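You operate a simulated robot arm through the tools that you are given. There is no shell and no other tool.

Carry out the task below with a simulated robot arm. There is one attempt and no reset: what you move stays moved.

## Task
Test the bolted pump's solenoid with the trolley, then stow the grey plug.
Fine: trolley on, dial to COIL, grey plug in the pump's blue outlet, white button; the plug goes back in its grey rest.

Only the result counts: the job must be done as asked and must still hold three seconds after the hand-in. Knocking over, shifting, dropping, spilling or breaking anything else fails it.

## Robot
A 7-joint arm with a two-finger parallel gripper, fixed in place. Base frame: the origin is at the foot of the arm, x ahead of it, y to its left, z up. Lengths are in mm, angles in rad, forces in N, time in s.
Its first joint turns from -2.897 to 2.897 rad. Payload 4.4 kg.
The TCP is the grasp point between the finger pads, 23 mm short of the fingertips. In the tool frame z runs along the fingers and y along their closing line. The gripper opens to 94 mm. The fingers are 38 mm wide and 10 mm thick; the gripper's body (54 by 96 mm) begins 39 mm behind the TCP.
Orientation is that of the tool frame in the base frame, as [roll, pitch, yaw] about the fixed x, y, z axes, in that order (R = Rz(yaw) Ry(pitch) Rx(roll)). With the fingers straight down and closing along the base's y, the tool's x points along the base's -x, its y along +y and its z along -z.

## Interface
- The arm moves only by the tool jog_arm. Its argument "commands" is a list of rows, each an object (a shift or turn left out is 0, a gripper value left out holds the last) with "slide": the shift along the base's x, y, z in mm, a list of three; "dr": the turn, a rotation vector about the base's x, y, z in rad, a list of three; "grip": the finger opening in mm, from 0 to 94. In form: [{"slide": [tx, ty, tz], "dr": [ax, ay, az], "grip": grip}, ...]. A call has 1 to 20 rows; each row shifts and turns the commanded pose from where the row before left it. Rows are played at 5 a second. More than 50 mm and 0.15 rad between two rows, or a gripper value outside its range, and nothing of the call is played. A pose out of reach is approached as far as the arm can. The call stops where the force on the tool passes 40 N (or 10 N more than at its start, if that is more) or the arm is blocked; 0.2 s more then pass. Each finger travels about 72 mm/s and halts on what it meets, pressing with about 25 N; the grip force reading is that of the motor and also rises with nothing between the fingers. The clock runs only during rows and for 0.2 s after the last one: add rows that do not move to give the fingers time. The reply holds the time, the measured pose of the TCP, the force on the tool along the base axes, the opening and the grip force, in the units named above and with some noise, with the torque about the TCP (base axes, N m) and any sound that the robot's microphone picked up.
- Cameras (640 x 400 px; columns grow to the right, rows downward): "scene" is fixed at [51.9, -649.9, 1554.5]; the picture's right is [0.68, -0.74, 0.00], its down [-0.31, -0.28, -0.91] and it looks along [0.67, 0.61, -0.42] (base axes); focal length 308 px, centre (320, 200). "wrist" rides on the gripper at [86, 16, -74] in the tool frame; the picture's right is [-0.18, 0.98, 0.00], its down [-0.58, -0.11, -0.81] and it looks along [-0.79, -0.15, 0.59] (tool axes); focal length 243 px, centre (320, 200). There is no depth. A picture from a camera that has moved, and an enlarged one, comes with that camera's place and axes in the base frame and with its lens.
- capture(camera): a new picture of that camera. No time passes.
- zoom(camera, box): a new picture of the part [left, top, right, bottom] of that camera's present view, enlarged. No time passes.
- close_job(): hands the job in; it is judged then, once.

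Nothing tells you positions but the pictures and the camera data. Unless the task says otherwise, let go and move clear before handing in.

The tools are called by a JSON object that holds its "fn" and its "kwargs". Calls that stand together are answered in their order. jog_arm: Moves the arm, as the interface text tells. Its arguments: {"type":"object","properties":{"commands":{"type":"array","items":{"type":"object","properties":{"slide":{"type":"array","items":{"type":"number"}},"dr":{"type":"array","items":{"type":"number"}},"grip":{"type":"number"}}}}},"required":["commands"]} The other tools are called the same way: capture (camera) takes a picture; zoom (camera, box) takes an enlarged picture of a part of a camera's view; close_job () hands the job in.

At the start:

```text
time: 0.0
position: [707.1, -251.1, 1329.5]
tcp_rot: [3.141, -0.001, 3.141]
contact_force: [0.8, -0.8, -0.2]
ft_torque: [-0.04, 0.0, 0.03]
gripper_width: 93.9
grasp_force: 0.0
```

scene: 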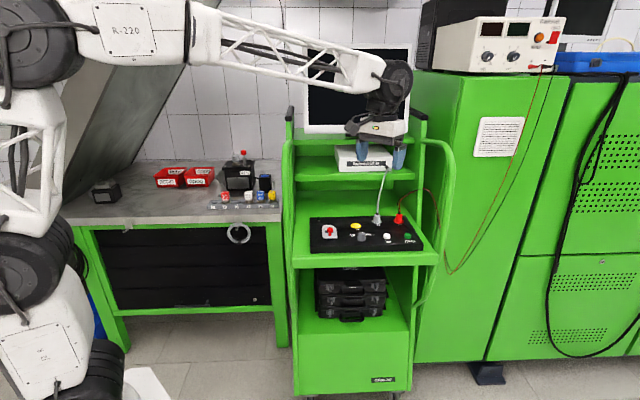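
wrist: 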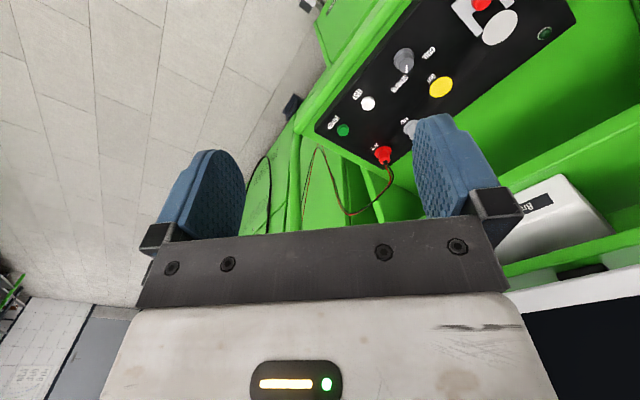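

I see a green trolley with a black control panel and a bench on the left with pump parts. I'll zoom in to identify the items before moving.

{"fn": "zoom", "kwargs": {"camera": "scene", "box": [300, 180, 440, 268]}}

{"fn": "zoom", "kwargs": {"camera": "scene", "box": [200, 140, 300, 220]}}

{"fn": "zoom", "kwargs": {"camera": "scene", "box": [80, 140, 240, 240]}}

{"fn": "zoom", "kwargs": {"camera": "wrist", "box": [300, 0, 580, 175]}}

```text
4.55 times, centred on (370, 224) of scene
camera zoom: at [51.9, -649.9, 1554.5], right [0.68, -0.74, 0.0], down [-0.31, -0.28, -0.91], along [0.67, 0.61, -0.42], focal length 1400 px, centre (93, 91)
```

zoom: 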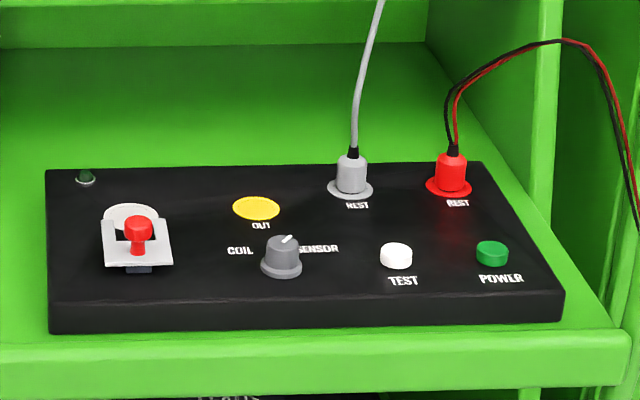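

```text
5.00 times, centred on (250, 180) of scene
camera zoom: at [51.9, -649.9, 1554.5], right [0.68, -0.74, 0.0], down [-0.31, -0.28, -0.91], along [0.67, 0.61, -0.42], focal length 1540 px, centre (670, 300)
```

zoom: 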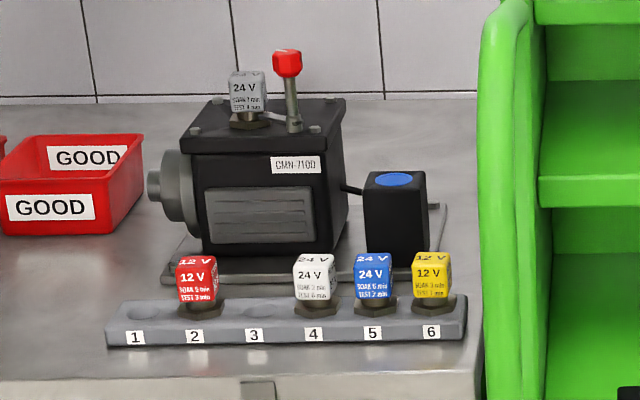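

```text
4.00 times, centred on (160, 190) of scene
camera zoom: at [51.9, -649.9, 1554.5], right [0.68, -0.74, 0.0], down [-0.31, -0.28, -0.91], along [0.67, 0.61, -0.42], focal length 1232 px, centre (960, 240)
```

zoom: 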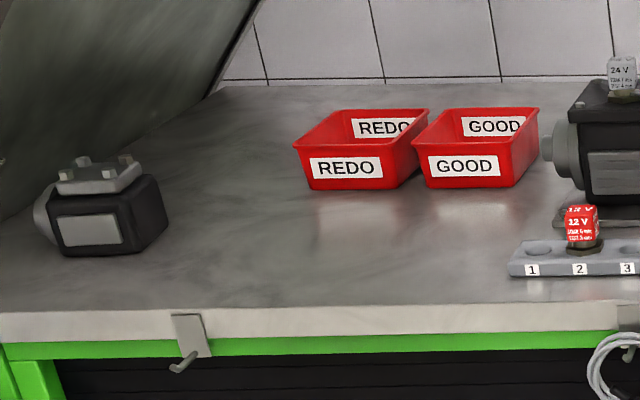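

```text
2.29 times, centred on (440, 88) of wrist
camera zoom: at [621.3, -235.0, 1404.0], right [0.18, 0.98, 0.0], down [0.58, -0.11, 0.81], along [0.79, -0.15, -0.59], focal length 555 px, centre (46, 457)
```

zoom: 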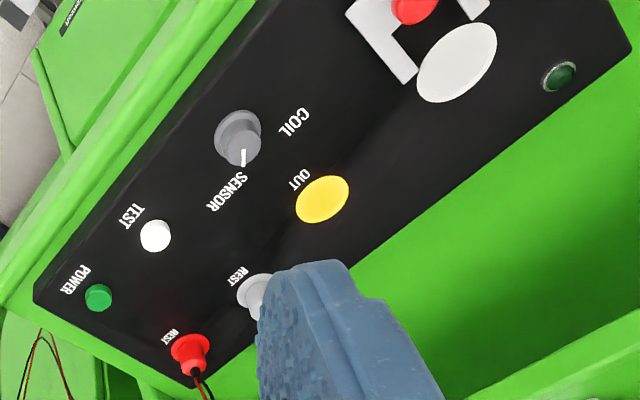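

The panel has POWER (green), TEST (white), a dial apparently on SENSOR, grey and red plugs in their rests, and a yellow OUT socket. The bolted pump with the grey solenoid is on the bench at the left. I'll look closer at the details before moving.

{"fn": "zoom", "kwargs": {"camera": "scene", "box": [310, 205, 390, 255]}}

{"fn": "zoom", "kwargs": {"camera": "scene", "box": [225, 145, 285, 205]}}

{"fn": "zoom", "kwargs": {"camera": "scene", "box": [320, 120, 480, 220]}}

{"fn": "zoom", "kwargs": {"camera": "scene", "box": [420, 0, 640, 140]}}

```text
8.00 times, centred on (350, 230) of scene
camera zoom: at [51.9, -649.9, 1554.5], right [0.68, -0.74, 0.0], down [-0.31, -0.28, -0.91], along [0.67, 0.61, -0.42], focal length 2464 px, centre (80, -40)
```

zoom: 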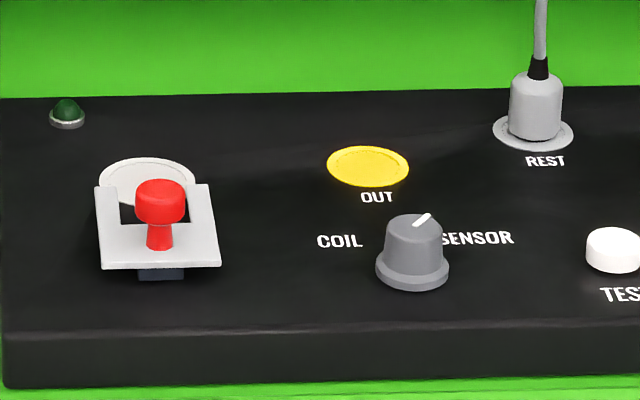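

```text
6.67 times, centred on (255, 175) of scene
camera zoom: at [51.9, -649.9, 1554.5], right [0.68, -0.74, 0.0], down [-0.31, -0.28, -0.91], along [0.67, 0.61, -0.42], focal length 2053 px, centre (753, 367)
```

zoom: 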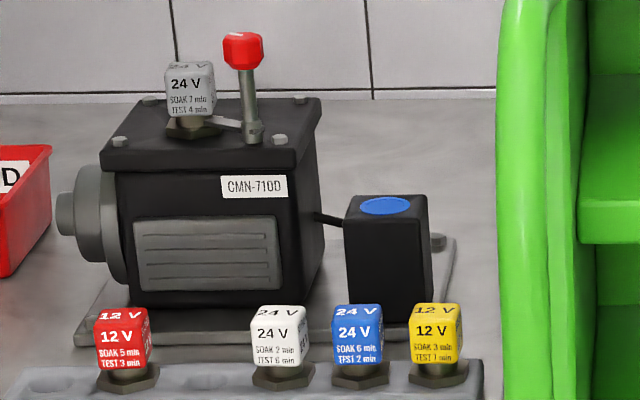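

```text
4.00 times, centred on (400, 170) of scene
camera zoom: at [51.9, -649.9, 1554.5], right [0.68, -0.74, 0.0], down [-0.31, -0.28, -0.91], along [0.67, 0.61, -0.42], focal length 1232 px, centre (0, 320)
```

zoom: 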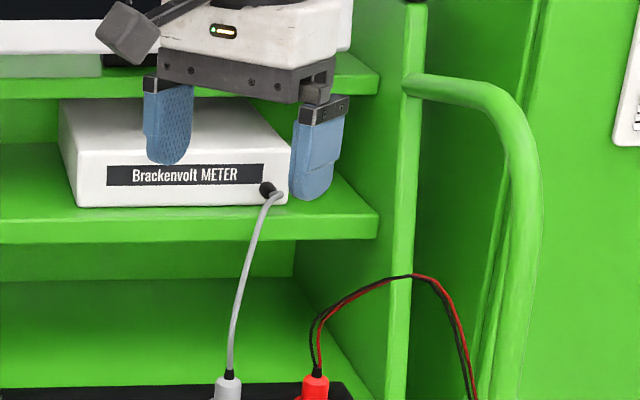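

```text
2.86 times, centred on (530, 70) of scene
camera zoom: at [51.9, -649.9, 1554.5], right [0.68, -0.74, 0.0], down [-0.31, -0.28, -0.91], along [0.67, 0.61, -0.42], focal length 880 px, centre (-280, 571)
```

zoom: 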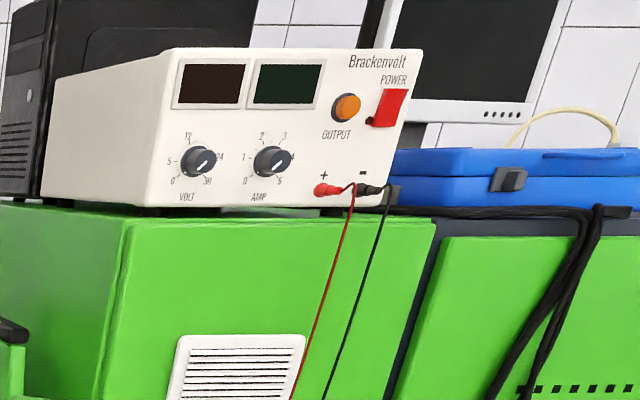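

Triangulating gives the POWER button near (947,-249,985) and TEST near (893,-195,988). The hand goes up and swings left with a yaw turn, so the wrist camera can survey the bench and pump.

{"fn": "jog_arm", "kwargs": {"commands": [{"slide": [-20, 0, 45]}, {"slide": [-20, 0, 45]}, {"slide": [-20, 20, 40]}, {"slide": [-10, 45, 0], "dr": [0, 0, 0.1]}, {"slide": [-10, 45, 0], "dr": [0, 0, 0.1]}, {"slide": [-10, 45, 0], "dr": [0, 0, 0.1]}, {"slide": [-10, 45, 0], "dr": [0, 0, 0.1]}, {"slide": [-10, 45, 0], "dr": [0, 0, 0.1]}, {"slide": [0, 45, 0], "dr": [0, 0, 0.1]}, {"slide": [0, 45, 0], "dr": [0, 0, 0.1]}, {"slide": [0, 45, 0], "dr": [0, 0, 0.1]}]}}

{"fn": "capture", "kwargs": {"camera": "wrist"}}

{"fn": "capture", "kwargs": {"camera": "scene"}}

```text
time: 2.4
position: [596.9, 127.8, 1460.1]
tcp_rot: [3.141, -0.002, -2.342]
contact_force: [-0.9, -0.5, -0.1]
ft_torque: [-0.03, 0.0, -0.01]
gripper_width: 94.0
grasp_force: 0.0
```

```text
taken
camera wrist: at [525.2, 77.4, 1534.8], right [-0.58, 0.82, 0.0], down [0.48, 0.34, 0.81], along [0.66, 0.47, -0.59], focal length 243 px, centre (320, 200)
```

wrist: 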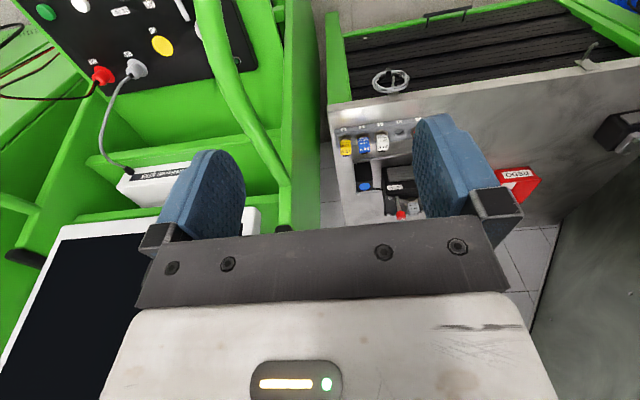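

```text
taken
```

scene: 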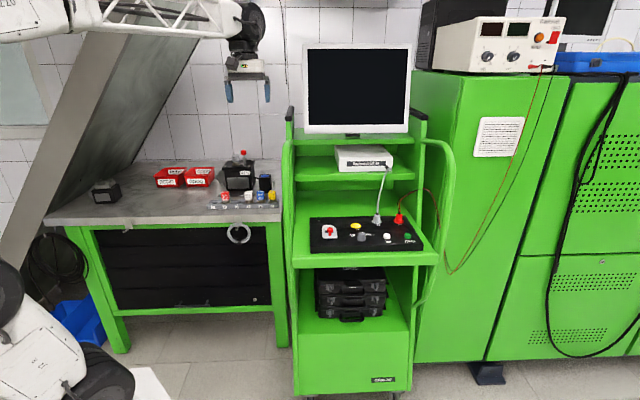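

From here the wrist camera sees both the bench and the panel. Zooming on each will let me triangulate the key points.

{"fn": "zoom", "kwargs": {"camera": "wrist", "box": [320, 110, 448, 222]}}

{"fn": "zoom", "kwargs": {"camera": "wrist", "box": [0, 0, 240, 150]}}

{"fn": "zoom", "kwargs": {"camera": "scene", "box": [225, 145, 285, 205]}}

{"fn": "zoom", "kwargs": {"camera": "scene", "box": [280, 90, 460, 270]}}

```text
3.57 times, centred on (384, 166) of wrist
camera zoom: at [525.2, 77.4, 1534.8], right [-0.58, 0.82, 0.0], down [0.48, 0.34, 0.81], along [0.66, 0.47, -0.59], focal length 866 px, centre (91, 321)
```

zoom: 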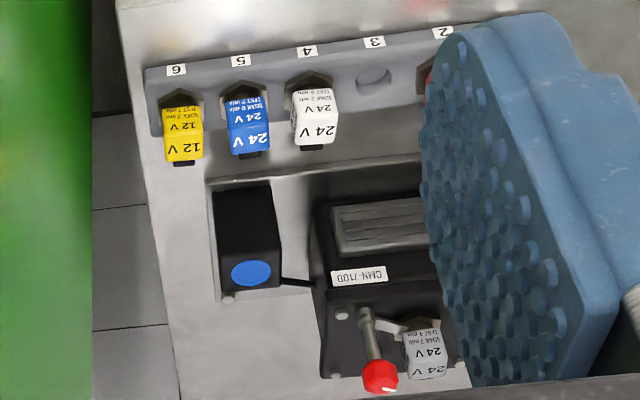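

```text
2.67 times, centred on (120, 75) of wrist
camera zoom: at [525.2, 77.4, 1534.8], right [-0.58, 0.82, 0.0], down [0.48, 0.34, 0.81], along [0.66, 0.47, -0.59], focal length 647 px, centre (853, 533)
```

zoom: 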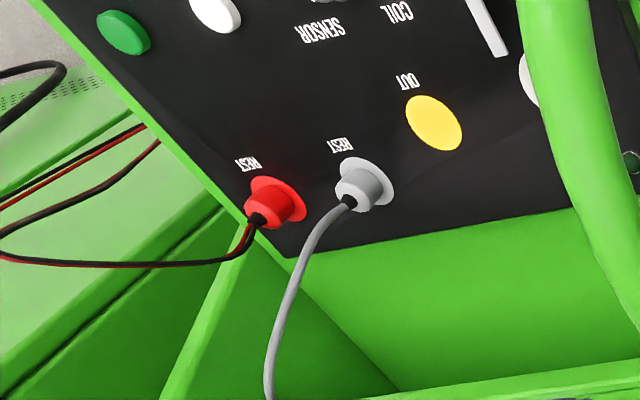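

```text
6.67 times, centred on (255, 175) of scene
camera zoom: at [51.9, -649.9, 1554.5], right [0.68, -0.74, 0.0], down [-0.31, -0.28, -0.91], along [0.67, 0.61, -0.42], focal length 2053 px, centre (753, 367)
```

zoom: 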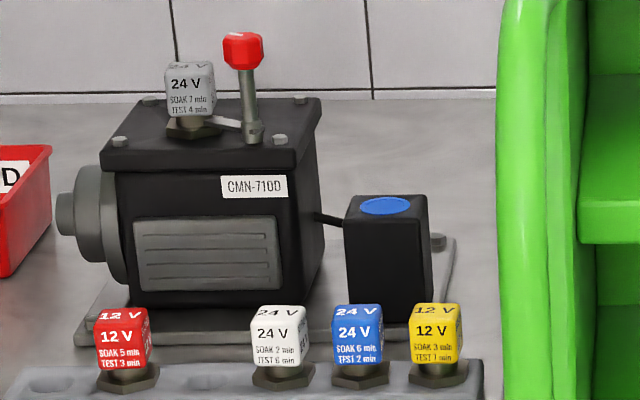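

```text
2.22 times, centred on (370, 180) of scene
camera zoom: at [51.9, -649.9, 1554.5], right [0.68, -0.74, 0.0], down [-0.31, -0.28, -0.91], along [0.67, 0.61, -0.42], focal length 684 px, centre (209, 244)
```

zoom: 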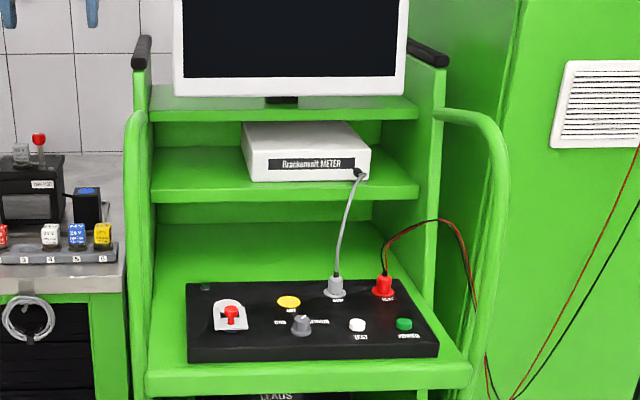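

The blue outlet triangulates to about (974,590,990), far out for this arm. I'll move above the bench at a safe height, check the reach and refine the outlet position.

{"fn": "jog_arm", "kwargs": {"commands": [{"slide": [28, 38, -5]}, {"slide": [28, 38, -5]}, {"slide": [28, 38, -5]}, {"slide": [28, 38, -5]}, {"slide": [28, 38, -5]}, {"slide": [28, 38, -5]}, {"slide": [28, 38, -5]}, {"slide": [28, 38, -5]}, {"slide": [28, 38, -5]}, {"slide": [28, 38, -5]}, {"slide": [0, 0, 0]}]}}

{"fn": "capture", "kwargs": {"camera": "wrist"}}

{"fn": "capture", "kwargs": {"camera": "scene"}}

```text
time: 4.8
position: [877.6, 508.2, 1408.4]
tcp_rot: [-3.141, 0.001, -2.341]
contact_force: [0.4, 0.5, -0.9]
ft_torque: [-0.02, -0.03, 0.05]
gripper_width: 94.4
grasp_force: 0.0
```

```text
taken
camera wrist: at [805.8, 458.2, 1483.3], right [-0.58, 0.82, 0.0], down [0.48, 0.34, 0.81], along [0.66, 0.47, -0.59], focal length 243 px, centre (320, 200)
```

wrist: 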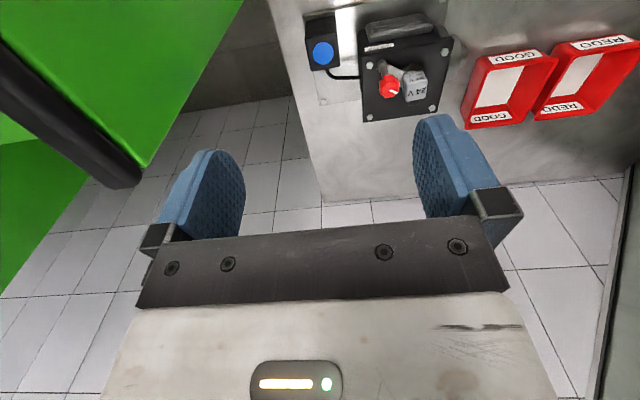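

```text
taken
```

scene: 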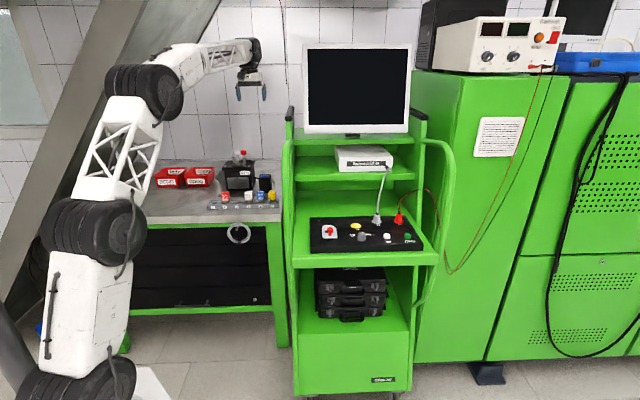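

The arm reaches this far without trouble, and the outlet refines to about (971,582,990). Going back over to the trolley, I'll look at the panel closely from above.

{"fn": "jog_arm", "kwargs": {"commands": [{"slide": [-28, -38, 5]}, {"slide": [-28, -38, 5]}, {"slide": [-28, -38, 5]}, {"slide": [-28, -38, 5]}, {"slide": [-28, -38, 5]}, {"slide": [-28, -38, 5]}, {"slide": [-28, -38, 5]}, {"slide": [-28, -38, 5]}, {"slide": [-28, -38, 5]}, {"slide": [-28, -38, 5]}, {"slide": [5, -40, 0], "dr": [0, 0, -0.1]}, {"slide": [5, -40, 0], "dr": [0, 0, -0.1]}, {"slide": [5, -40, 0], "dr": [0, 0, -0.1]}, {"slide": [5, -40, 0], "dr": [0, 0, -0.1]}, {"slide": [5, -40, 0], "dr": [0, 0, -0.1]}, {"slide": [5, -40, 0], "dr": [0, 0, -0.1]}, {"slide": [5, -40, 0], "dr": [0, 0, -0.1]}, {"slide": [5, -40, 0], "dr": [0, 0, -0.1]}]}}

{"fn": "jog_arm", "kwargs": {"commands": [{"slide": [30, 0, -35]}, {"slide": [30, 0, -35]}, {"slide": [30, 0, -35]}, {"slide": [30, 0, -35]}, {"slide": [30, 0, -35]}, {"slide": [20, 0, -35]}, {"slide": [20, 0, -25]}]}}

{"fn": "capture", "kwargs": {"camera": "wrist"}}

{"fn": "capture", "kwargs": {"camera": "scene"}}

```text
time: 8.6
position: [636.9, -193.4, 1462.3]
tcp_rot: [-3.141, 0.002, 3.141]
contact_force: [0.2, -0.1, 1.0]
ft_torque: [0.0, -0.01, -0.01]
gripper_width: 94.1
grasp_force: 0.1
```

```text
time: 10.2
position: [827.9, -192.9, 1225.1]
tcp_rot: [-3.141, 0.003, 3.141]
contact_force: [-1.2, -0.9, 0.0]
ft_torque: [0.01, -0.02, -0.01]
gripper_width: 94.1
grasp_force: 0.0
```

```text
taken
camera wrist: at [741.6, -176.1, 1299.9], right [0.18, 0.98, 0.0], down [0.58, -0.11, 0.81], along [0.79, -0.15, -0.59], focal length 243 px, centre (320, 200)
```

wrist: 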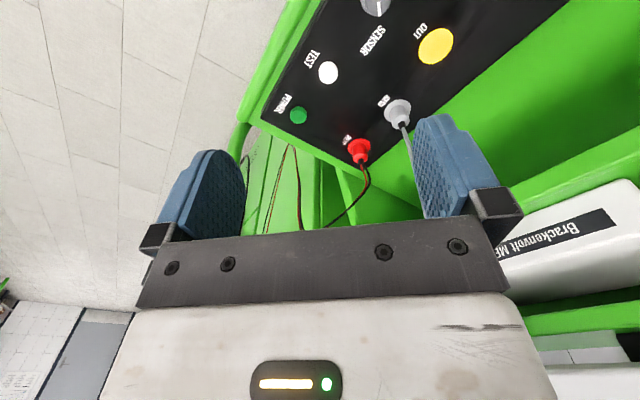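

```text
taken
```

scene: 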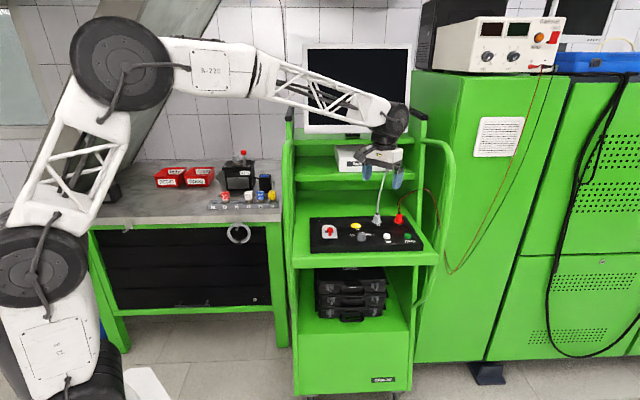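

The panel is in close view now. I'll zoom to triangulate the buttons, dial and plug.

{"fn": "zoom", "kwargs": {"camera": "wrist", "box": [240, 0, 480, 170]}}

{"fn": "zoom", "kwargs": {"camera": "scene", "box": [350, 205, 430, 255]}}

```text
2.35 times, centred on (360, 85) of wrist
camera zoom: at [741.6, -176.1, 1299.9], right [0.18, 0.98, 0.0], down [0.58, -0.11, 0.81], along [0.79, -0.15, -0.59], focal length 571 px, centre (226, 471)
```

zoom: 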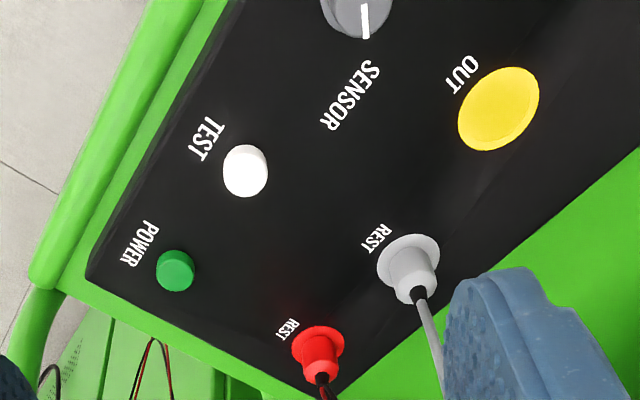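

```text
8.00 times, centred on (390, 230) of scene
camera zoom: at [51.9, -649.9, 1554.5], right [0.68, -0.74, 0.0], down [-0.31, -0.28, -0.91], along [0.67, 0.61, -0.42], focal length 2464 px, centre (-240, -40)
```

zoom: 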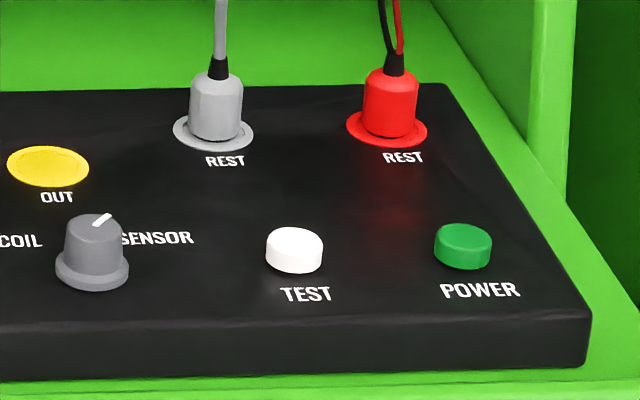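

Estimates: POWER (951,-246,984), TEST (898,-193,983), dial (840,-126, top 993), grey plug (980,-98, top about 999), panel surface about z 968. I'll close the fingers and move above POWER.

{"fn": "jog_arm", "kwargs": {"commands": [{"slide": [31, -13, -34], "grip": 0}, {"slide": [31, -13, -34]}, {"slide": [31, -13, -34]}, {"slide": [30, -14, -33]}, {"slide": [0, 0, -20]}, {"slide": [0, 0, -10]}, {"slide": [0, 0, 0]}, {"slide": [0, 0, 0]}]}}

{"fn": "capture", "kwargs": {"camera": "wrist"}}

{"fn": "zoom", "kwargs": {"camera": "scene", "box": [340, 170, 440, 250]}}

```text
time: 12.0
position: [949.2, -244.4, 1059.7]
tcp_rot: [3.141, -0.001, 3.14]
contact_force: [0.8, -0.4, 0.6]
ft_torque: [0.05, 0.02, 0.01]
gripper_width: 0.0
grasp_force: 25.4
```

```text
taken
camera wrist: at [863.4, -227.6, 1133.8], right [0.18, 0.98, 0.0], down [0.58, -0.11, 0.81], along [0.79, -0.15, -0.59], focal length 243 px, centre (320, 200)
```

wrist: 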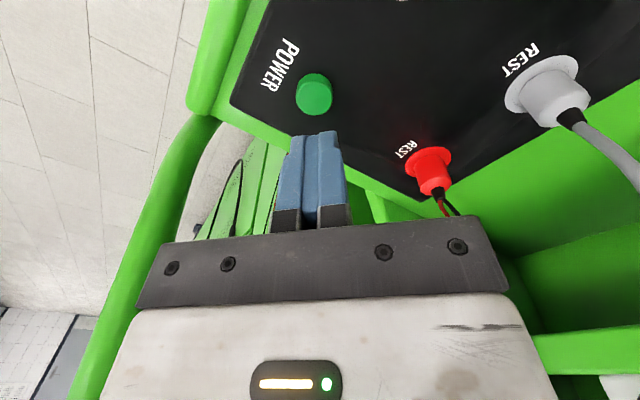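

```text
5.00 times, centred on (390, 210) of scene
camera zoom: at [51.9, -649.9, 1554.5], right [0.68, -0.74, 0.0], down [-0.31, -0.28, -0.91], along [0.67, 0.61, -0.42], focal length 1540 px, centre (-30, 150)
```

zoom: 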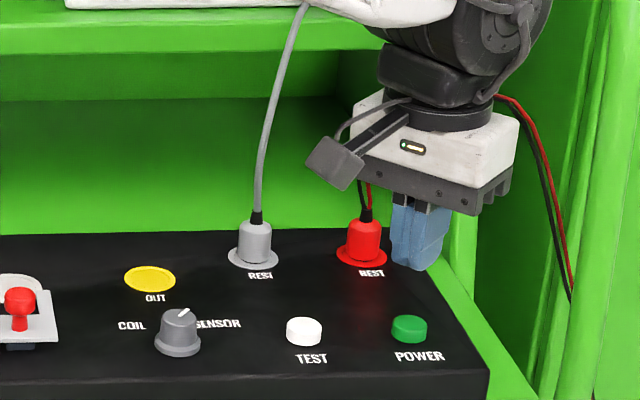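

The POWER button checks out at (950,-247). I'm going down onto it in small steps.

{"fn": "jog_arm", "kwargs": {"commands": [{"slide": [1, -3, -25]}, {"slide": [0, 0, -20]}, {"slide": [0, 0, -4]}, {"slide": [0, 0, -2]}, {"slide": [0, 0, -2]}, {"slide": [0, 0, -1]}, {"slide": [0, 0, -1]}, {"slide": [0, 0, -1]}, {"slide": [0, 0, -1]}, {"slide": [0, 0, -1]}]}}

{"fn": "zoom", "kwargs": {"camera": "scene", "box": [300, 180, 440, 268]}}

```text
time: 14.2
position: [952.4, -249.3, 1002.7]
tcp_rot: [3.14, 0.003, -3.14]
contact_force: [13.9, 6.1, 37.2]
ft_torque: [0.12, -0.12, -0.01]
gripper_width: 0.0
grasp_force: 24.6
heard: click
```

```text
4.55 times, centred on (370, 224) of scene
camera zoom: at [51.9, -649.9, 1554.5], right [0.68, -0.74, 0.0], down [-0.31, -0.28, -0.91], along [0.67, 0.61, -0.42], focal length 1400 px, centre (93, 91)
```

zoom: 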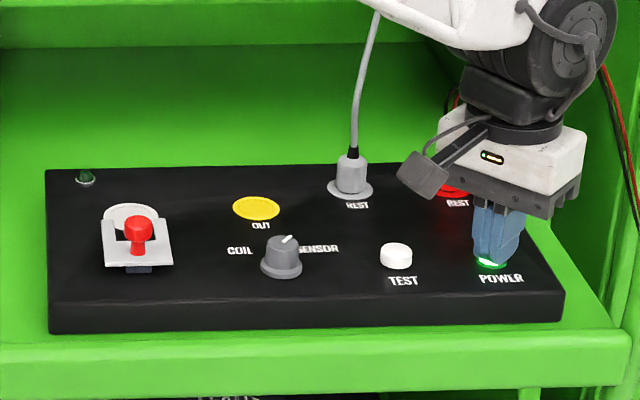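

A click sounded and the POWER ring is lit green. I'll lift, turn the hand back, and go above the dial at (840,-126) with the fingers open.

{"fn": "jog_arm", "kwargs": {"commands": [{"slide": [0, 0, 30]}, {"slide": [0, 0, 40]}, {"slide": [-28, 31, 10], "dr": [0, 0, -0.15], "grip": 60}, {"slide": [-28, 31, 0], "dr": [0, 0, -0.15]}, {"slide": [-28, 31, 0], "dr": [0, 0, -0.15]}, {"slide": [-28, 30, 0], "dr": [0, 0, -0.15]}, {"slide": [0, 0, 0], "dr": [0, 0, -0.15]}, {"slide": [0, 0, 0]}]}}

{"fn": "capture", "kwargs": {"camera": "wrist"}}

{"fn": "zoom", "kwargs": {"camera": "scene", "box": [300, 180, 440, 268]}}

```text
time: 16.0
position: [838.9, -125.1, 1082.1]
tcp_rot: [-3.141, 0.001, 2.39]
contact_force: [-0.1, 0.8, -0.4]
ft_torque: [0.0, 0.02, 0.03]
gripper_width: 60.0
grasp_force: 0.1
```

```text
taken
camera wrist: at [787.2, -52.8, 1156.1], right [0.81, 0.59, 0.0], down [0.35, -0.48, 0.81], along [0.48, -0.65, -0.59], focal length 243 px, centre (320, 200)
```

wrist: 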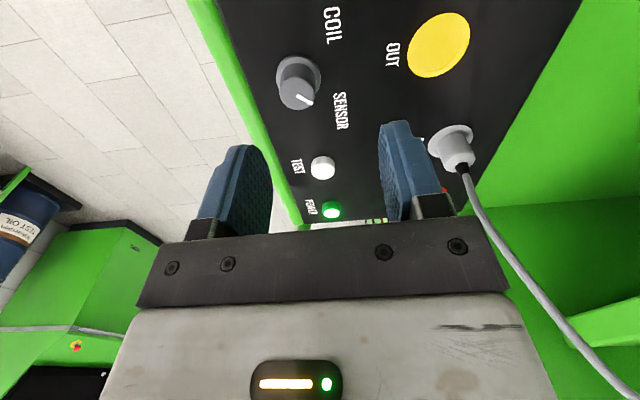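

```text
4.55 times, centred on (370, 224) of scene
camera zoom: at [51.9, -649.9, 1554.5], right [0.68, -0.74, 0.0], down [-0.31, -0.28, -0.91], along [0.67, 0.61, -0.42], focal length 1400 px, centre (93, 91)
```

zoom: 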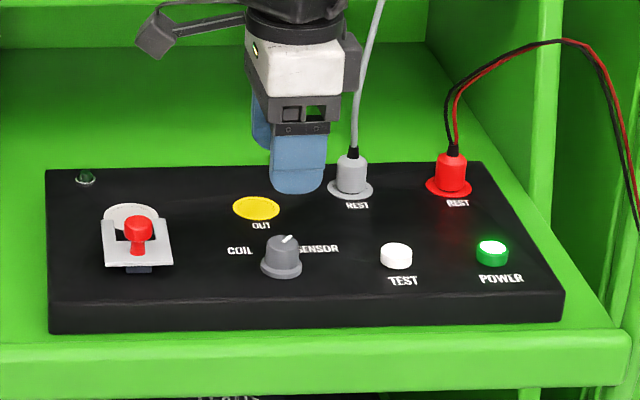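

POWER stays lit. I'm zooming for an exact fix on the dial.

{"fn": "zoom", "kwargs": {"camera": "wrist", "box": [250, 0, 410, 100]}}

```text
4.00 times, centred on (330, 50) of wrist
camera zoom: at [787.2, -52.8, 1156.1], right [0.81, 0.59, 0.0], down [0.35, -0.48, 0.81], along [0.48, -0.65, -0.59], focal length 970 px, centre (280, 800)
```

zoom: 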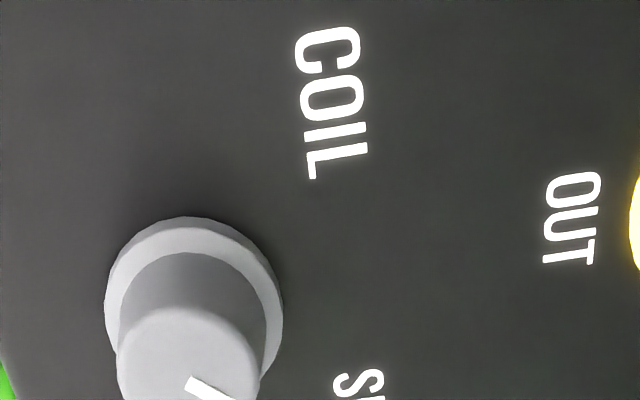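

The dial centre is (829,-136), its top is near z 998, and the pointer points along +x (SENSOR), so COIL is along +y. I'll lower, grip it and turn about +1.57 rad counter-clockwise.

{"fn": "jog_arm", "kwargs": {"commands": [{"slide": [-10.3, -10.6, -20]}, {"slide": [0, 0, -30]}, {"slide": [0, 0, -20]}, {"slide": [0, 0, -8]}, {"slide": [0, 0, 0]}]}}

{"fn": "capture", "kwargs": {"camera": "wrist"}}

{"fn": "zoom", "kwargs": {"camera": "scene", "box": [310, 190, 410, 260]}}

```text
time: 17.2
position: [828.8, -134.7, 1003.0]
tcp_rot: [-3.14, 0.0, 2.39]
contact_force: [0.3, -0.3, 1.1]
ft_torque: [-0.03, 0.01, -0.06]
gripper_width: 59.8
grasp_force: 0.2
```

```text
taken
camera wrist: at [777.2, -63.3, 1078.9], right [0.8, 0.59, 0.0], down [0.35, -0.48, 0.81], along [0.48, -0.65, -0.59], focal length 243 px, centre (320, 200)
```

wrist: 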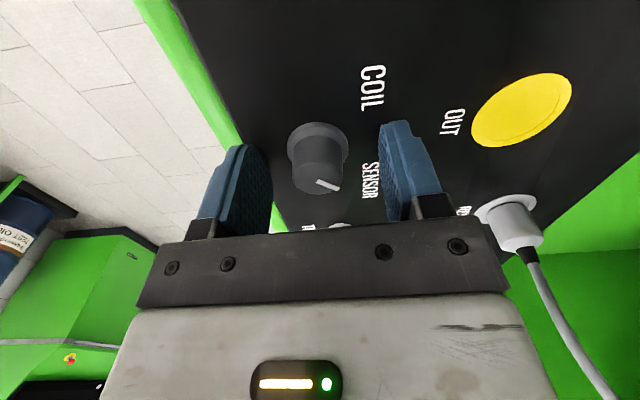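

```text
5.71 times, centred on (360, 225) of scene
camera zoom: at [51.9, -649.9, 1554.5], right [0.68, -0.74, 0.0], down [-0.31, -0.28, -0.91], along [0.67, 0.61, -0.42], focal length 1760 px, centre (91, 57)
```

zoom: 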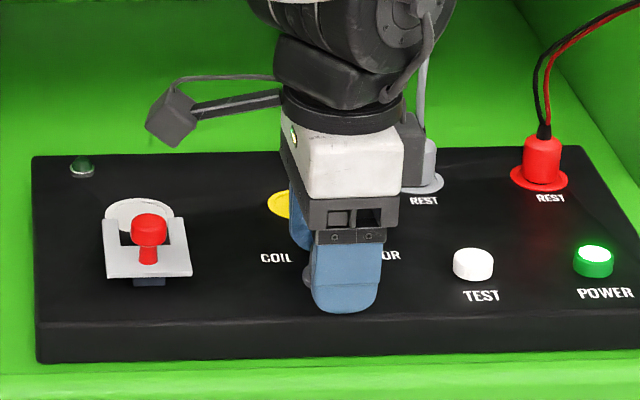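

The knob sits between the fingers. I'll close on it and turn.

{"fn": "jog_arm", "kwargs": {"commands": [{"slide": [0, 0, 0], "grip": 20}, {"slide": [0, 0, 0]}, {"slide": [0, 0, 0]}, {"dr": [0, 0, 0.1]}, {"dr": [0, 0, 0.1]}, {"dr": [0, 0, 0.1]}, {"slide": [0, 0, 0]}]}}

{"fn": "zoom", "kwargs": {"camera": "wrist", "box": [200, 80, 440, 230]}}

```text
time: 18.8
position: [829.5, -134.7, 1004.0]
tcp_rot: [3.14, -0.001, 2.694]
contact_force: [-22.6, 2.9, 12.2]
ft_torque: [0.21, 0.98, 0.0]
gripper_width: 31.3
grasp_force: 44.8
```

```text
2.67 times, centred on (320, 155) of wrist
camera zoom: at [758.2, -82.4, 1079.0], right [0.59, 0.81, 0.0], down [0.48, -0.35, 0.81], along [0.65, -0.48, -0.59], focal length 647 px, centre (320, 320)
```

zoom: 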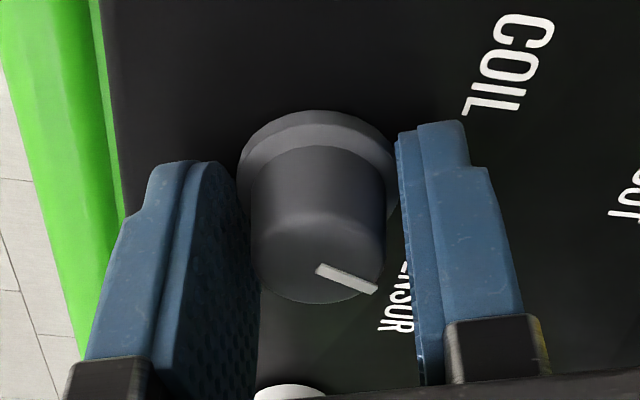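

The fingers stopped at 31 mm, so they caught the knob's skirt rather than its body. I'll open, raise slightly and look again.

{"fn": "jog_arm", "kwargs": {"commands": [{"slide": [0, 0, 0], "grip": 60}, {"slide": [0, 0, 0]}, {"slide": [0, 0, 30]}, {"slide": [0, 0, 20]}, {"slide": [0, 0, 0]}]}}

{"fn": "capture", "kwargs": {"camera": "wrist"}}

{"fn": "zoom", "kwargs": {"camera": "wrist", "box": [240, 20, 400, 120]}}

{"fn": "zoom", "kwargs": {"camera": "scene", "box": [310, 190, 410, 260]}}

```text
time: 20.0
position: [829.2, -134.5, 1055.4]
tcp_rot: [3.141, 0.0, 2.691]
contact_force: [0.4, -0.4, 0.0]
ft_torque: [0.03, -0.04, -0.01]
gripper_width: 60.0
grasp_force: 0.0
```

```text
taken
camera wrist: at [759.3, -82.1, 1129.6], right [0.59, 0.8, 0.0], down [0.48, -0.35, 0.81], along [0.65, -0.48, -0.59], focal length 243 px, centre (320, 200)
```

wrist: 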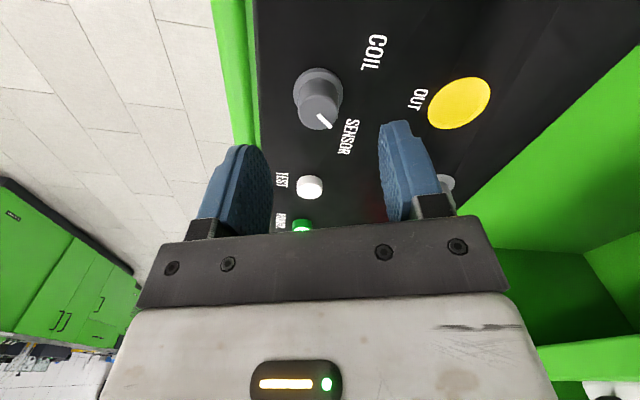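

```text
4.00 times, centred on (320, 70) of wrist
camera zoom: at [759.3, -82.1, 1129.6], right [0.59, 0.8, 0.0], down [0.48, -0.35, 0.81], along [0.65, -0.48, -0.59], focal length 970 px, centre (320, 720)
```

zoom: 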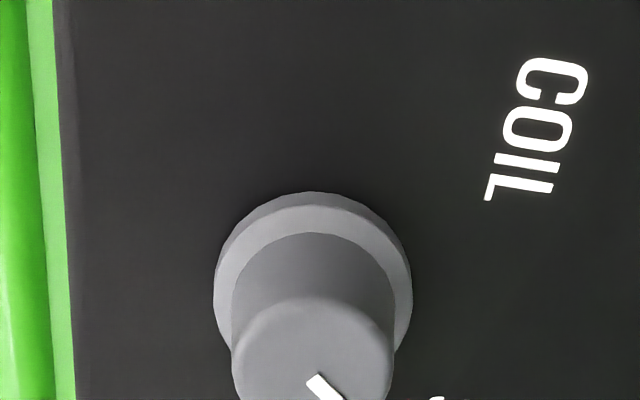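

```text
5.71 times, centred on (360, 225) of scene
camera zoom: at [51.9, -649.9, 1554.5], right [0.68, -0.74, 0.0], down [-0.31, -0.28, -0.91], along [0.67, 0.61, -0.42], focal length 1760 px, centre (91, 57)
```

zoom: 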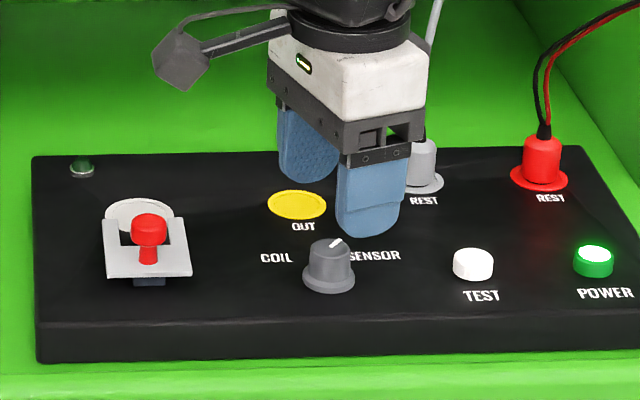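

The dial is unmoved, still on SENSOR, and centred at (830,-135). Regripping higher at TCP z about 1011 keeps clear of the skirt, and I'll begin from the turned-back yaw.

{"fn": "jog_arm", "kwargs": {"commands": [{"slide": [0.8, -0.8, -15], "dr": [0, 0, -0.15]}, {"slide": [0, 0, -15], "dr": [0, 0, -0.15]}, {"slide": [0, 0, -12]}, {"slide": [0, 0, -2.5]}, {"slide": [0, 0, 0], "grip": 18}, {"slide": [0, 0, 0]}, {"slide": [0, 0, 0]}, {"slide": [0, 0, 0]}]}}

{"fn": "zoom", "kwargs": {"camera": "wrist", "box": [200, 80, 440, 230]}}

```text
time: 21.8
position: [829.1, -135.5, 1010.0]
tcp_rot: [3.141, -0.001, 2.391]
contact_force: [-7.1, -4.2, 2.2]
ft_torque: [-0.16, 0.15, 0.01]
gripper_width: 29.2
grasp_force: 44.7
```

```text
2.67 times, centred on (320, 155) of wrist
camera zoom: at [777.7, -65.0, 1083.8], right [0.8, 0.59, 0.0], down [0.35, -0.48, 0.81], along [0.48, -0.65, -0.59], focal length 647 px, centre (320, 320)
```

zoom: 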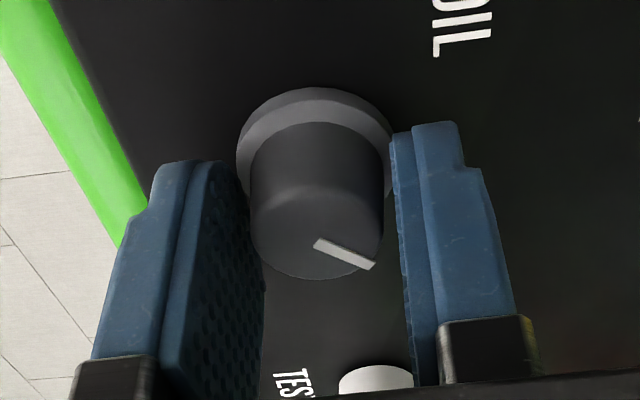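

It's gripping at 29 mm, with firm grip force on what behaves like a slightly conical body. I'll turn it now and watch whether the pointer follows.

{"fn": "jog_arm", "kwargs": {"commands": [{"dr": [0, 0, 0.1]}, {"dr": [0, 0, 0.1]}, {"dr": [0, 0, 0.1]}, {"dr": [0, 0, 0.1]}, {"slide": [0, 0, 0]}]}}

{"fn": "zoom", "kwargs": {"camera": "wrist", "box": [200, 80, 440, 230]}}

```text
time: 23.0
position: [830.4, -136.3, 1010.2]
tcp_rot: [3.141, 0.002, 2.794]
contact_force: [-5.3, 29.4, 10.0]
ft_torque: [0.49, -0.37, -0.07]
gripper_width: 29.4
grasp_force: 45.0
```

```text
2.67 times, centred on (320, 155) of wrist
camera zoom: at [754.6, -90.2, 1083.8], right [0.51, 0.86, 0.0], down [0.51, -0.3, 0.81], along [0.69, -0.41, -0.59], focal length 647 px, centre (320, 320)
```

zoom: 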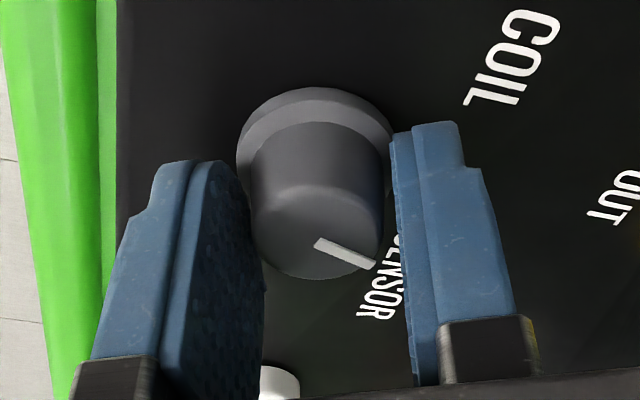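

The pointer moves with the hand. A side force has built up, so I'll shift slightly to relieve it and go on turning.

{"fn": "jog_arm", "kwargs": {"commands": [{"slide": [0, 0.7, 0]}, {"slide": [0, 0.7, 0]}, {"slide": [0, 0, 0]}]}}

{"fn": "jog_arm", "kwargs": {"commands": [{"dr": [0, 0, 0.08]}, {"dr": [0, 0, 0.08]}, {"dr": [0, 0, 0.08]}, {"slide": [0, 0, 0]}]}}

```text
time: 23.8
position: [828.9, -135.8, 1010.0]
tcp_rot: [-3.14, 0.0, 2.791]
contact_force: [-3.1, 4.9, 10.4]
ft_torque: [0.27, 0.26, 0.01]
gripper_width: 29.4
grasp_force: 44.6
```

```text
time: 24.8
position: [830.4, -134.3, 1009.3]
tcp_rot: [3.14, -0.001, 3.032]
contact_force: [-2.1, 4.8, 7.4]
ft_torque: [0.03, -0.76, 0.0]
gripper_width: 29.3
grasp_force: 44.5
```

Forces are small now, so I'll keep turning.

{"fn": "jog_arm", "kwargs": {"commands": [{"dr": [0, 0, 0.1]}, {"dr": [0, 0, 0.1]}, {"dr": [0, 0, 0.1]}, {"slide": [0, 0, 0]}]}}

{"fn": "zoom", "kwargs": {"camera": "wrist", "box": [200, 80, 440, 230]}}

```text
time: 25.8
position: [830.0, -133.8, 1009.9]
tcp_rot: [3.14, -0.001, -2.951]
contact_force: [-5.0, 30.9, 13.8]
ft_torque: [0.84, -0.33, -0.08]
gripper_width: 29.4
grasp_force: 44.9
```

```text
2.67 times, centred on (320, 155) of wrist
camera zoom: at [742.6, -134.0, 1083.8], right [-0.01, 1.0, 0.0], down [0.59, 0.0, 0.81], along [0.81, 0.01, -0.59], focal length 647 px, centre (320, 320)
```

zoom: 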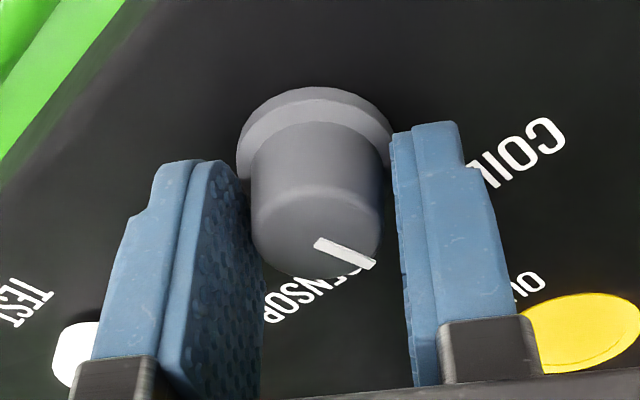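

The pointer has turned about 0.94 rad with the hand. I'll relieve the side force and continue.

{"fn": "jog_arm", "kwargs": {"commands": [{"slide": [0, 0.7, 0]}, {"slide": [0, 0.7, 0]}, {"slide": [0, 0, 0]}]}}

{"fn": "jog_arm", "kwargs": {"commands": [{"dr": [0, 0, 0.1]}, {"dr": [0, 0, 0.1]}, {"dr": [0, 0, 0.1]}, {"slide": [0, 0, 0]}]}}

```text
time: 26.6
position: [828.9, -134.1, 1008.8]
tcp_rot: [-3.141, 0.001, -2.951]
contact_force: [26.2, 8.5, 6.8]
ft_torque: [0.2, -0.62, 0.01]
gripper_width: 29.5
grasp_force: 45.3
```

```text
time: 27.6
position: [829.2, -133.0, 1010.5]
tcp_rot: [-3.141, 0.001, -2.651]
contact_force: [-10.0, 10.3, 16.2]
ft_torque: [0.26, 0.13, 0.0]
gripper_width: 29.1
grasp_force: 45.0
```

{"fn": "jog_arm", "kwargs": {"commands": [{"dr": [0, 0, 0.1]}, {"dr": [0, 0, 0.1]}, {"dr": [0, 0, 0.1]}, {"slide": [0, 0, 0]}]}}

{"fn": "capture", "kwargs": {"camera": "wrist"}}

{"fn": "zoom", "kwargs": {"camera": "scene", "box": [310, 190, 410, 260]}}

```text
time: 28.7
position: [829.6, -132.2, 1010.4]
tcp_rot: [3.139, 0.001, -2.349]
contact_force: [-6.2, 11.7, 2.4]
ft_torque: [0.39, 0.17, -0.43]
gripper_width: 29.4
grasp_force: 44.5
stopped in row 4: the force on the tool passed its limit at 41 N (the readings are from after the stop); the commanded pose is now the measured one
```

```text
taken
camera wrist: at [758.2, -181.6, 1084.1], right [-0.57, 0.82, 0.0], down [0.49, 0.34, 0.81], along [0.66, 0.46, -0.59], focal length 243 px, centre (320, 200)
```

wrist: 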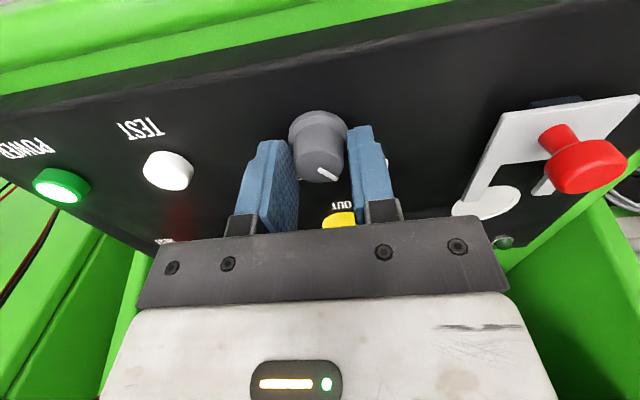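

```text
5.71 times, centred on (360, 225) of scene
camera zoom: at [51.9, -649.9, 1554.5], right [0.68, -0.74, 0.0], down [-0.31, -0.28, -0.91], along [0.67, 0.61, -0.42], focal length 1760 px, centre (91, 57)
```

zoom: 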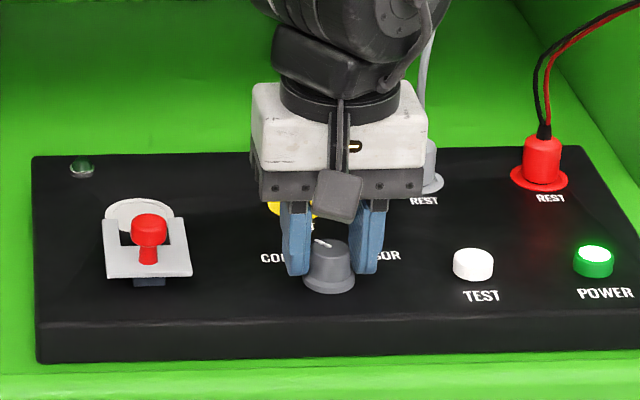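

The dial has turned about 1.54 rad and met resistance at the end, probably its stop. I'll release, raise and check the pointer.

{"fn": "jog_arm", "kwargs": {"commands": [{"slide": [0, 0, 0], "grip": 60}, {"slide": [0, 0, 0]}, {"slide": [0, 0, 30]}, {"slide": [-20, -40, 40]}, {"slide": [-20, -40, 20]}, {"slide": [0, 0, 0]}]}}

{"fn": "capture", "kwargs": {"camera": "wrist"}}

{"fn": "zoom", "kwargs": {"camera": "scene", "box": [310, 205, 390, 255]}}

```text
refused: row 4 steps farther than a row can; nothing moved
```

```text
taken
camera wrist: at [758.2, -181.6, 1084.1], right [-0.57, 0.82, 0.0], down [0.49, 0.34, 0.81], along [0.66, 0.46, -0.59], focal length 243 px, centre (320, 200)
```

wrist: 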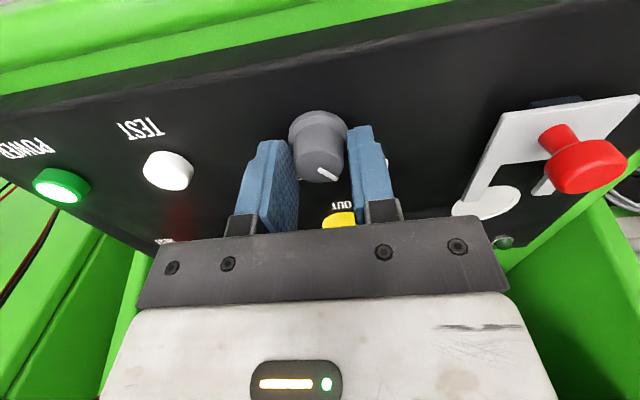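

```text
8.00 times, centred on (350, 230) of scene
camera zoom: at [51.9, -649.9, 1554.5], right [0.68, -0.74, 0.0], down [-0.31, -0.28, -0.91], along [0.67, 0.61, -0.42], focal length 2464 px, centre (80, -40)
```

zoom: 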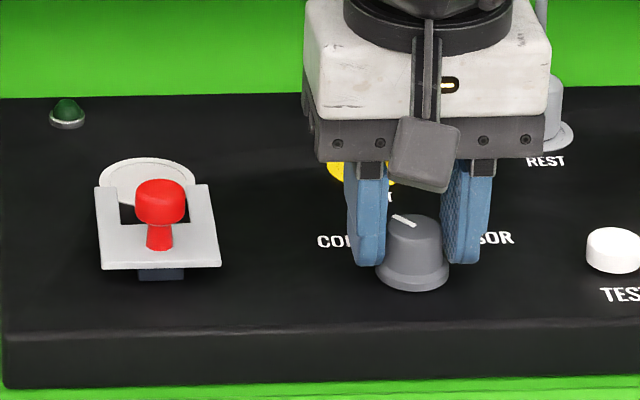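

The pointer now points left-back, towards COIL. I'll release and lift away in smaller steps.

{"fn": "jog_arm", "kwargs": {"commands": [{"slide": [0, 0, 0], "grip": 60}, {"slide": [0, 0, 0]}, {"slide": [0, 0, 30]}, {"slide": [-10, -20, 40]}, {"slide": [-10, -20, 40]}, {"slide": [0, 0, 0]}]}}

{"fn": "capture", "kwargs": {"camera": "wrist"}}

{"fn": "zoom", "kwargs": {"camera": "scene", "box": [310, 205, 390, 255]}}

```text
time: 30.1
position: [811.5, -172.2, 1119.7]
tcp_rot: [3.141, 0.001, -2.349]
contact_force: [0.6, 0.2, 0.8]
ft_torque: [0.01, -0.01, -0.01]
gripper_width: 59.9
grasp_force: 0.0
```

```text
taken
camera wrist: at [739.2, -221.9, 1193.8], right [-0.57, 0.82, 0.0], down [0.49, 0.34, 0.81], along [0.66, 0.46, -0.59], focal length 243 px, centre (320, 200)
```

wrist: 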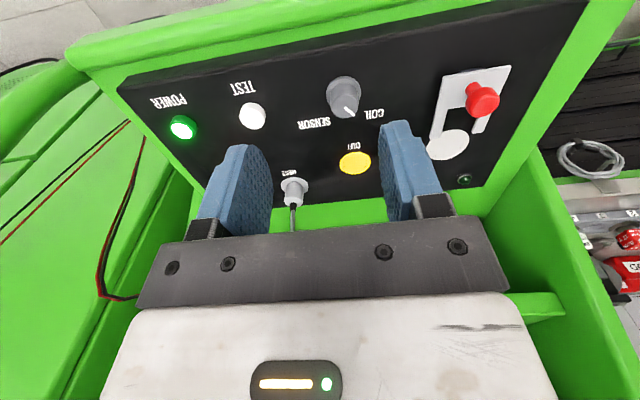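

```text
8.00 times, centred on (350, 230) of scene
camera zoom: at [51.9, -649.9, 1554.5], right [0.68, -0.74, 0.0], down [-0.31, -0.28, -0.91], along [0.67, 0.61, -0.42], focal length 2464 px, centre (80, -40)
```

zoom: 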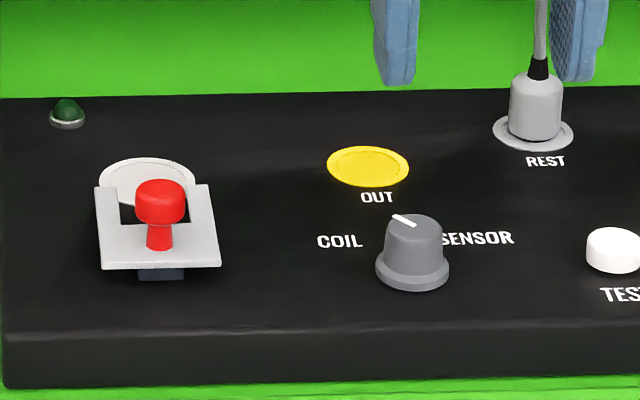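

{"fn": "zoom", "kwargs": {"camera": "wrist", "box": [220, 50, 460, 220]}}

```text
2.35 times, centred on (340, 135) of wrist
camera zoom: at [739.2, -221.9, 1193.8], right [-0.57, 0.82, 0.0], down [0.49, 0.34, 0.81], along [0.66, 0.46, -0.59], focal length 571 px, centre (273, 353)
```

zoom: 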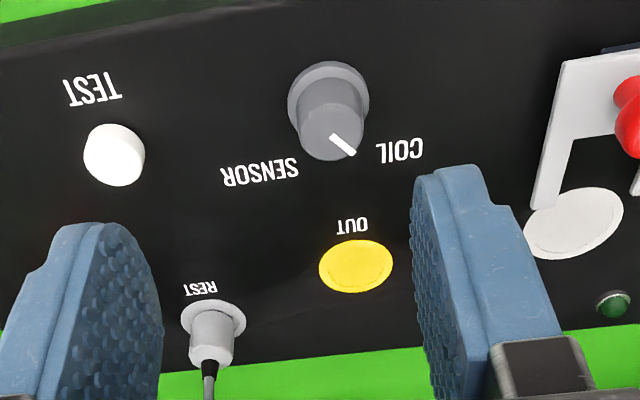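

The dial is on COIL and the grey plug's rest is confirmed at (981,-98). Before taking the plug I'll fly empty-handed over the blue outlet to test reach and fix its position.

{"fn": "jog_arm", "kwargs": {"commands": [{"slide": [-20, 0, 45]}, {"slide": [-20, 0, 45]}, {"slide": [-20, 0, 45]}, {"slide": [-20, 0, 45]}, {"slide": [-25, 0, 42]}, {"slide": [-25, 0, 42]}, {"slide": [-25, 20, 36]}, {"slide": [-15, 45, 10]}, {"slide": [-10, 48, 0]}, {"slide": [-10, 48, 0]}, {"slide": [0, 48, 0]}, {"slide": [0, 48, 0]}, {"slide": [10, 48, 0]}]}}

{"fn": "jog_arm", "kwargs": {"commands": [{"slide": [28, 40, -8]}, {"slide": [28, 40, -8]}, {"slide": [28, 40, -8]}, {"slide": [28, 40, -8]}, {"slide": [28, 40, -8]}, {"slide": [28, 40, -8]}, {"slide": [28, 40, -8]}, {"slide": [28, 40, -8]}, {"slide": [28, 40, -8]}, {"slide": [25, 25, -20]}, {"slide": [25, 10, -35]}, {"slide": [25, 0, -35]}, {"slide": [10, 0, -35]}, {"slide": [0, 0, 0]}]}}

{"fn": "capture", "kwargs": {"camera": "wrist"}}

{"fn": "capture", "kwargs": {"camera": "scene"}}

```text
time: 32.9
position: [628.7, 133.9, 1430.4]
tcp_rot: [-3.14, 0.0, -2.349]
contact_force: [-0.5, 0.1, -0.1]
ft_torque: [-0.01, -0.01, 0.02]
gripper_width: 60.1
grasp_force: 0.1
```

```text
time: 35.9
position: [967.8, 528.4, 1230.7]
tcp_rot: [3.141, 0.001, -2.349]
contact_force: [0.8, -0.2, -0.6]
ft_torque: [0.0, -0.05, -0.04]
gripper_width: 60.1
grasp_force: 0.0
```

```text
taken
camera wrist: at [896.1, 478.1, 1305.0], right [-0.57, 0.82, 0.0], down [0.49, 0.34, 0.81], along [0.66, 0.46, -0.59], focal length 243 px, centre (320, 200)
```

wrist: 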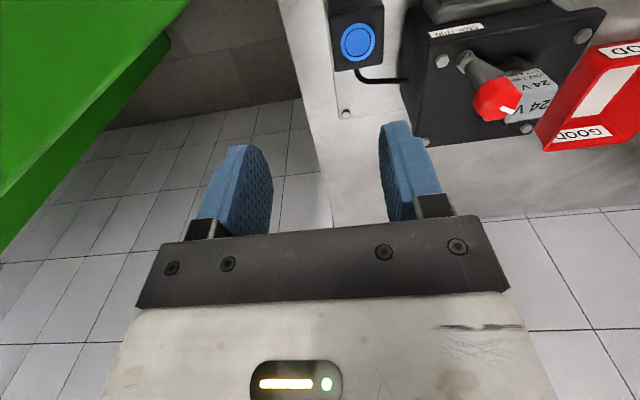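

```text
taken
```

scene: 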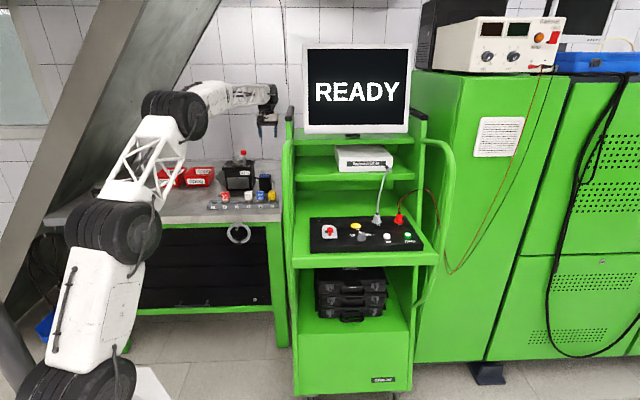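

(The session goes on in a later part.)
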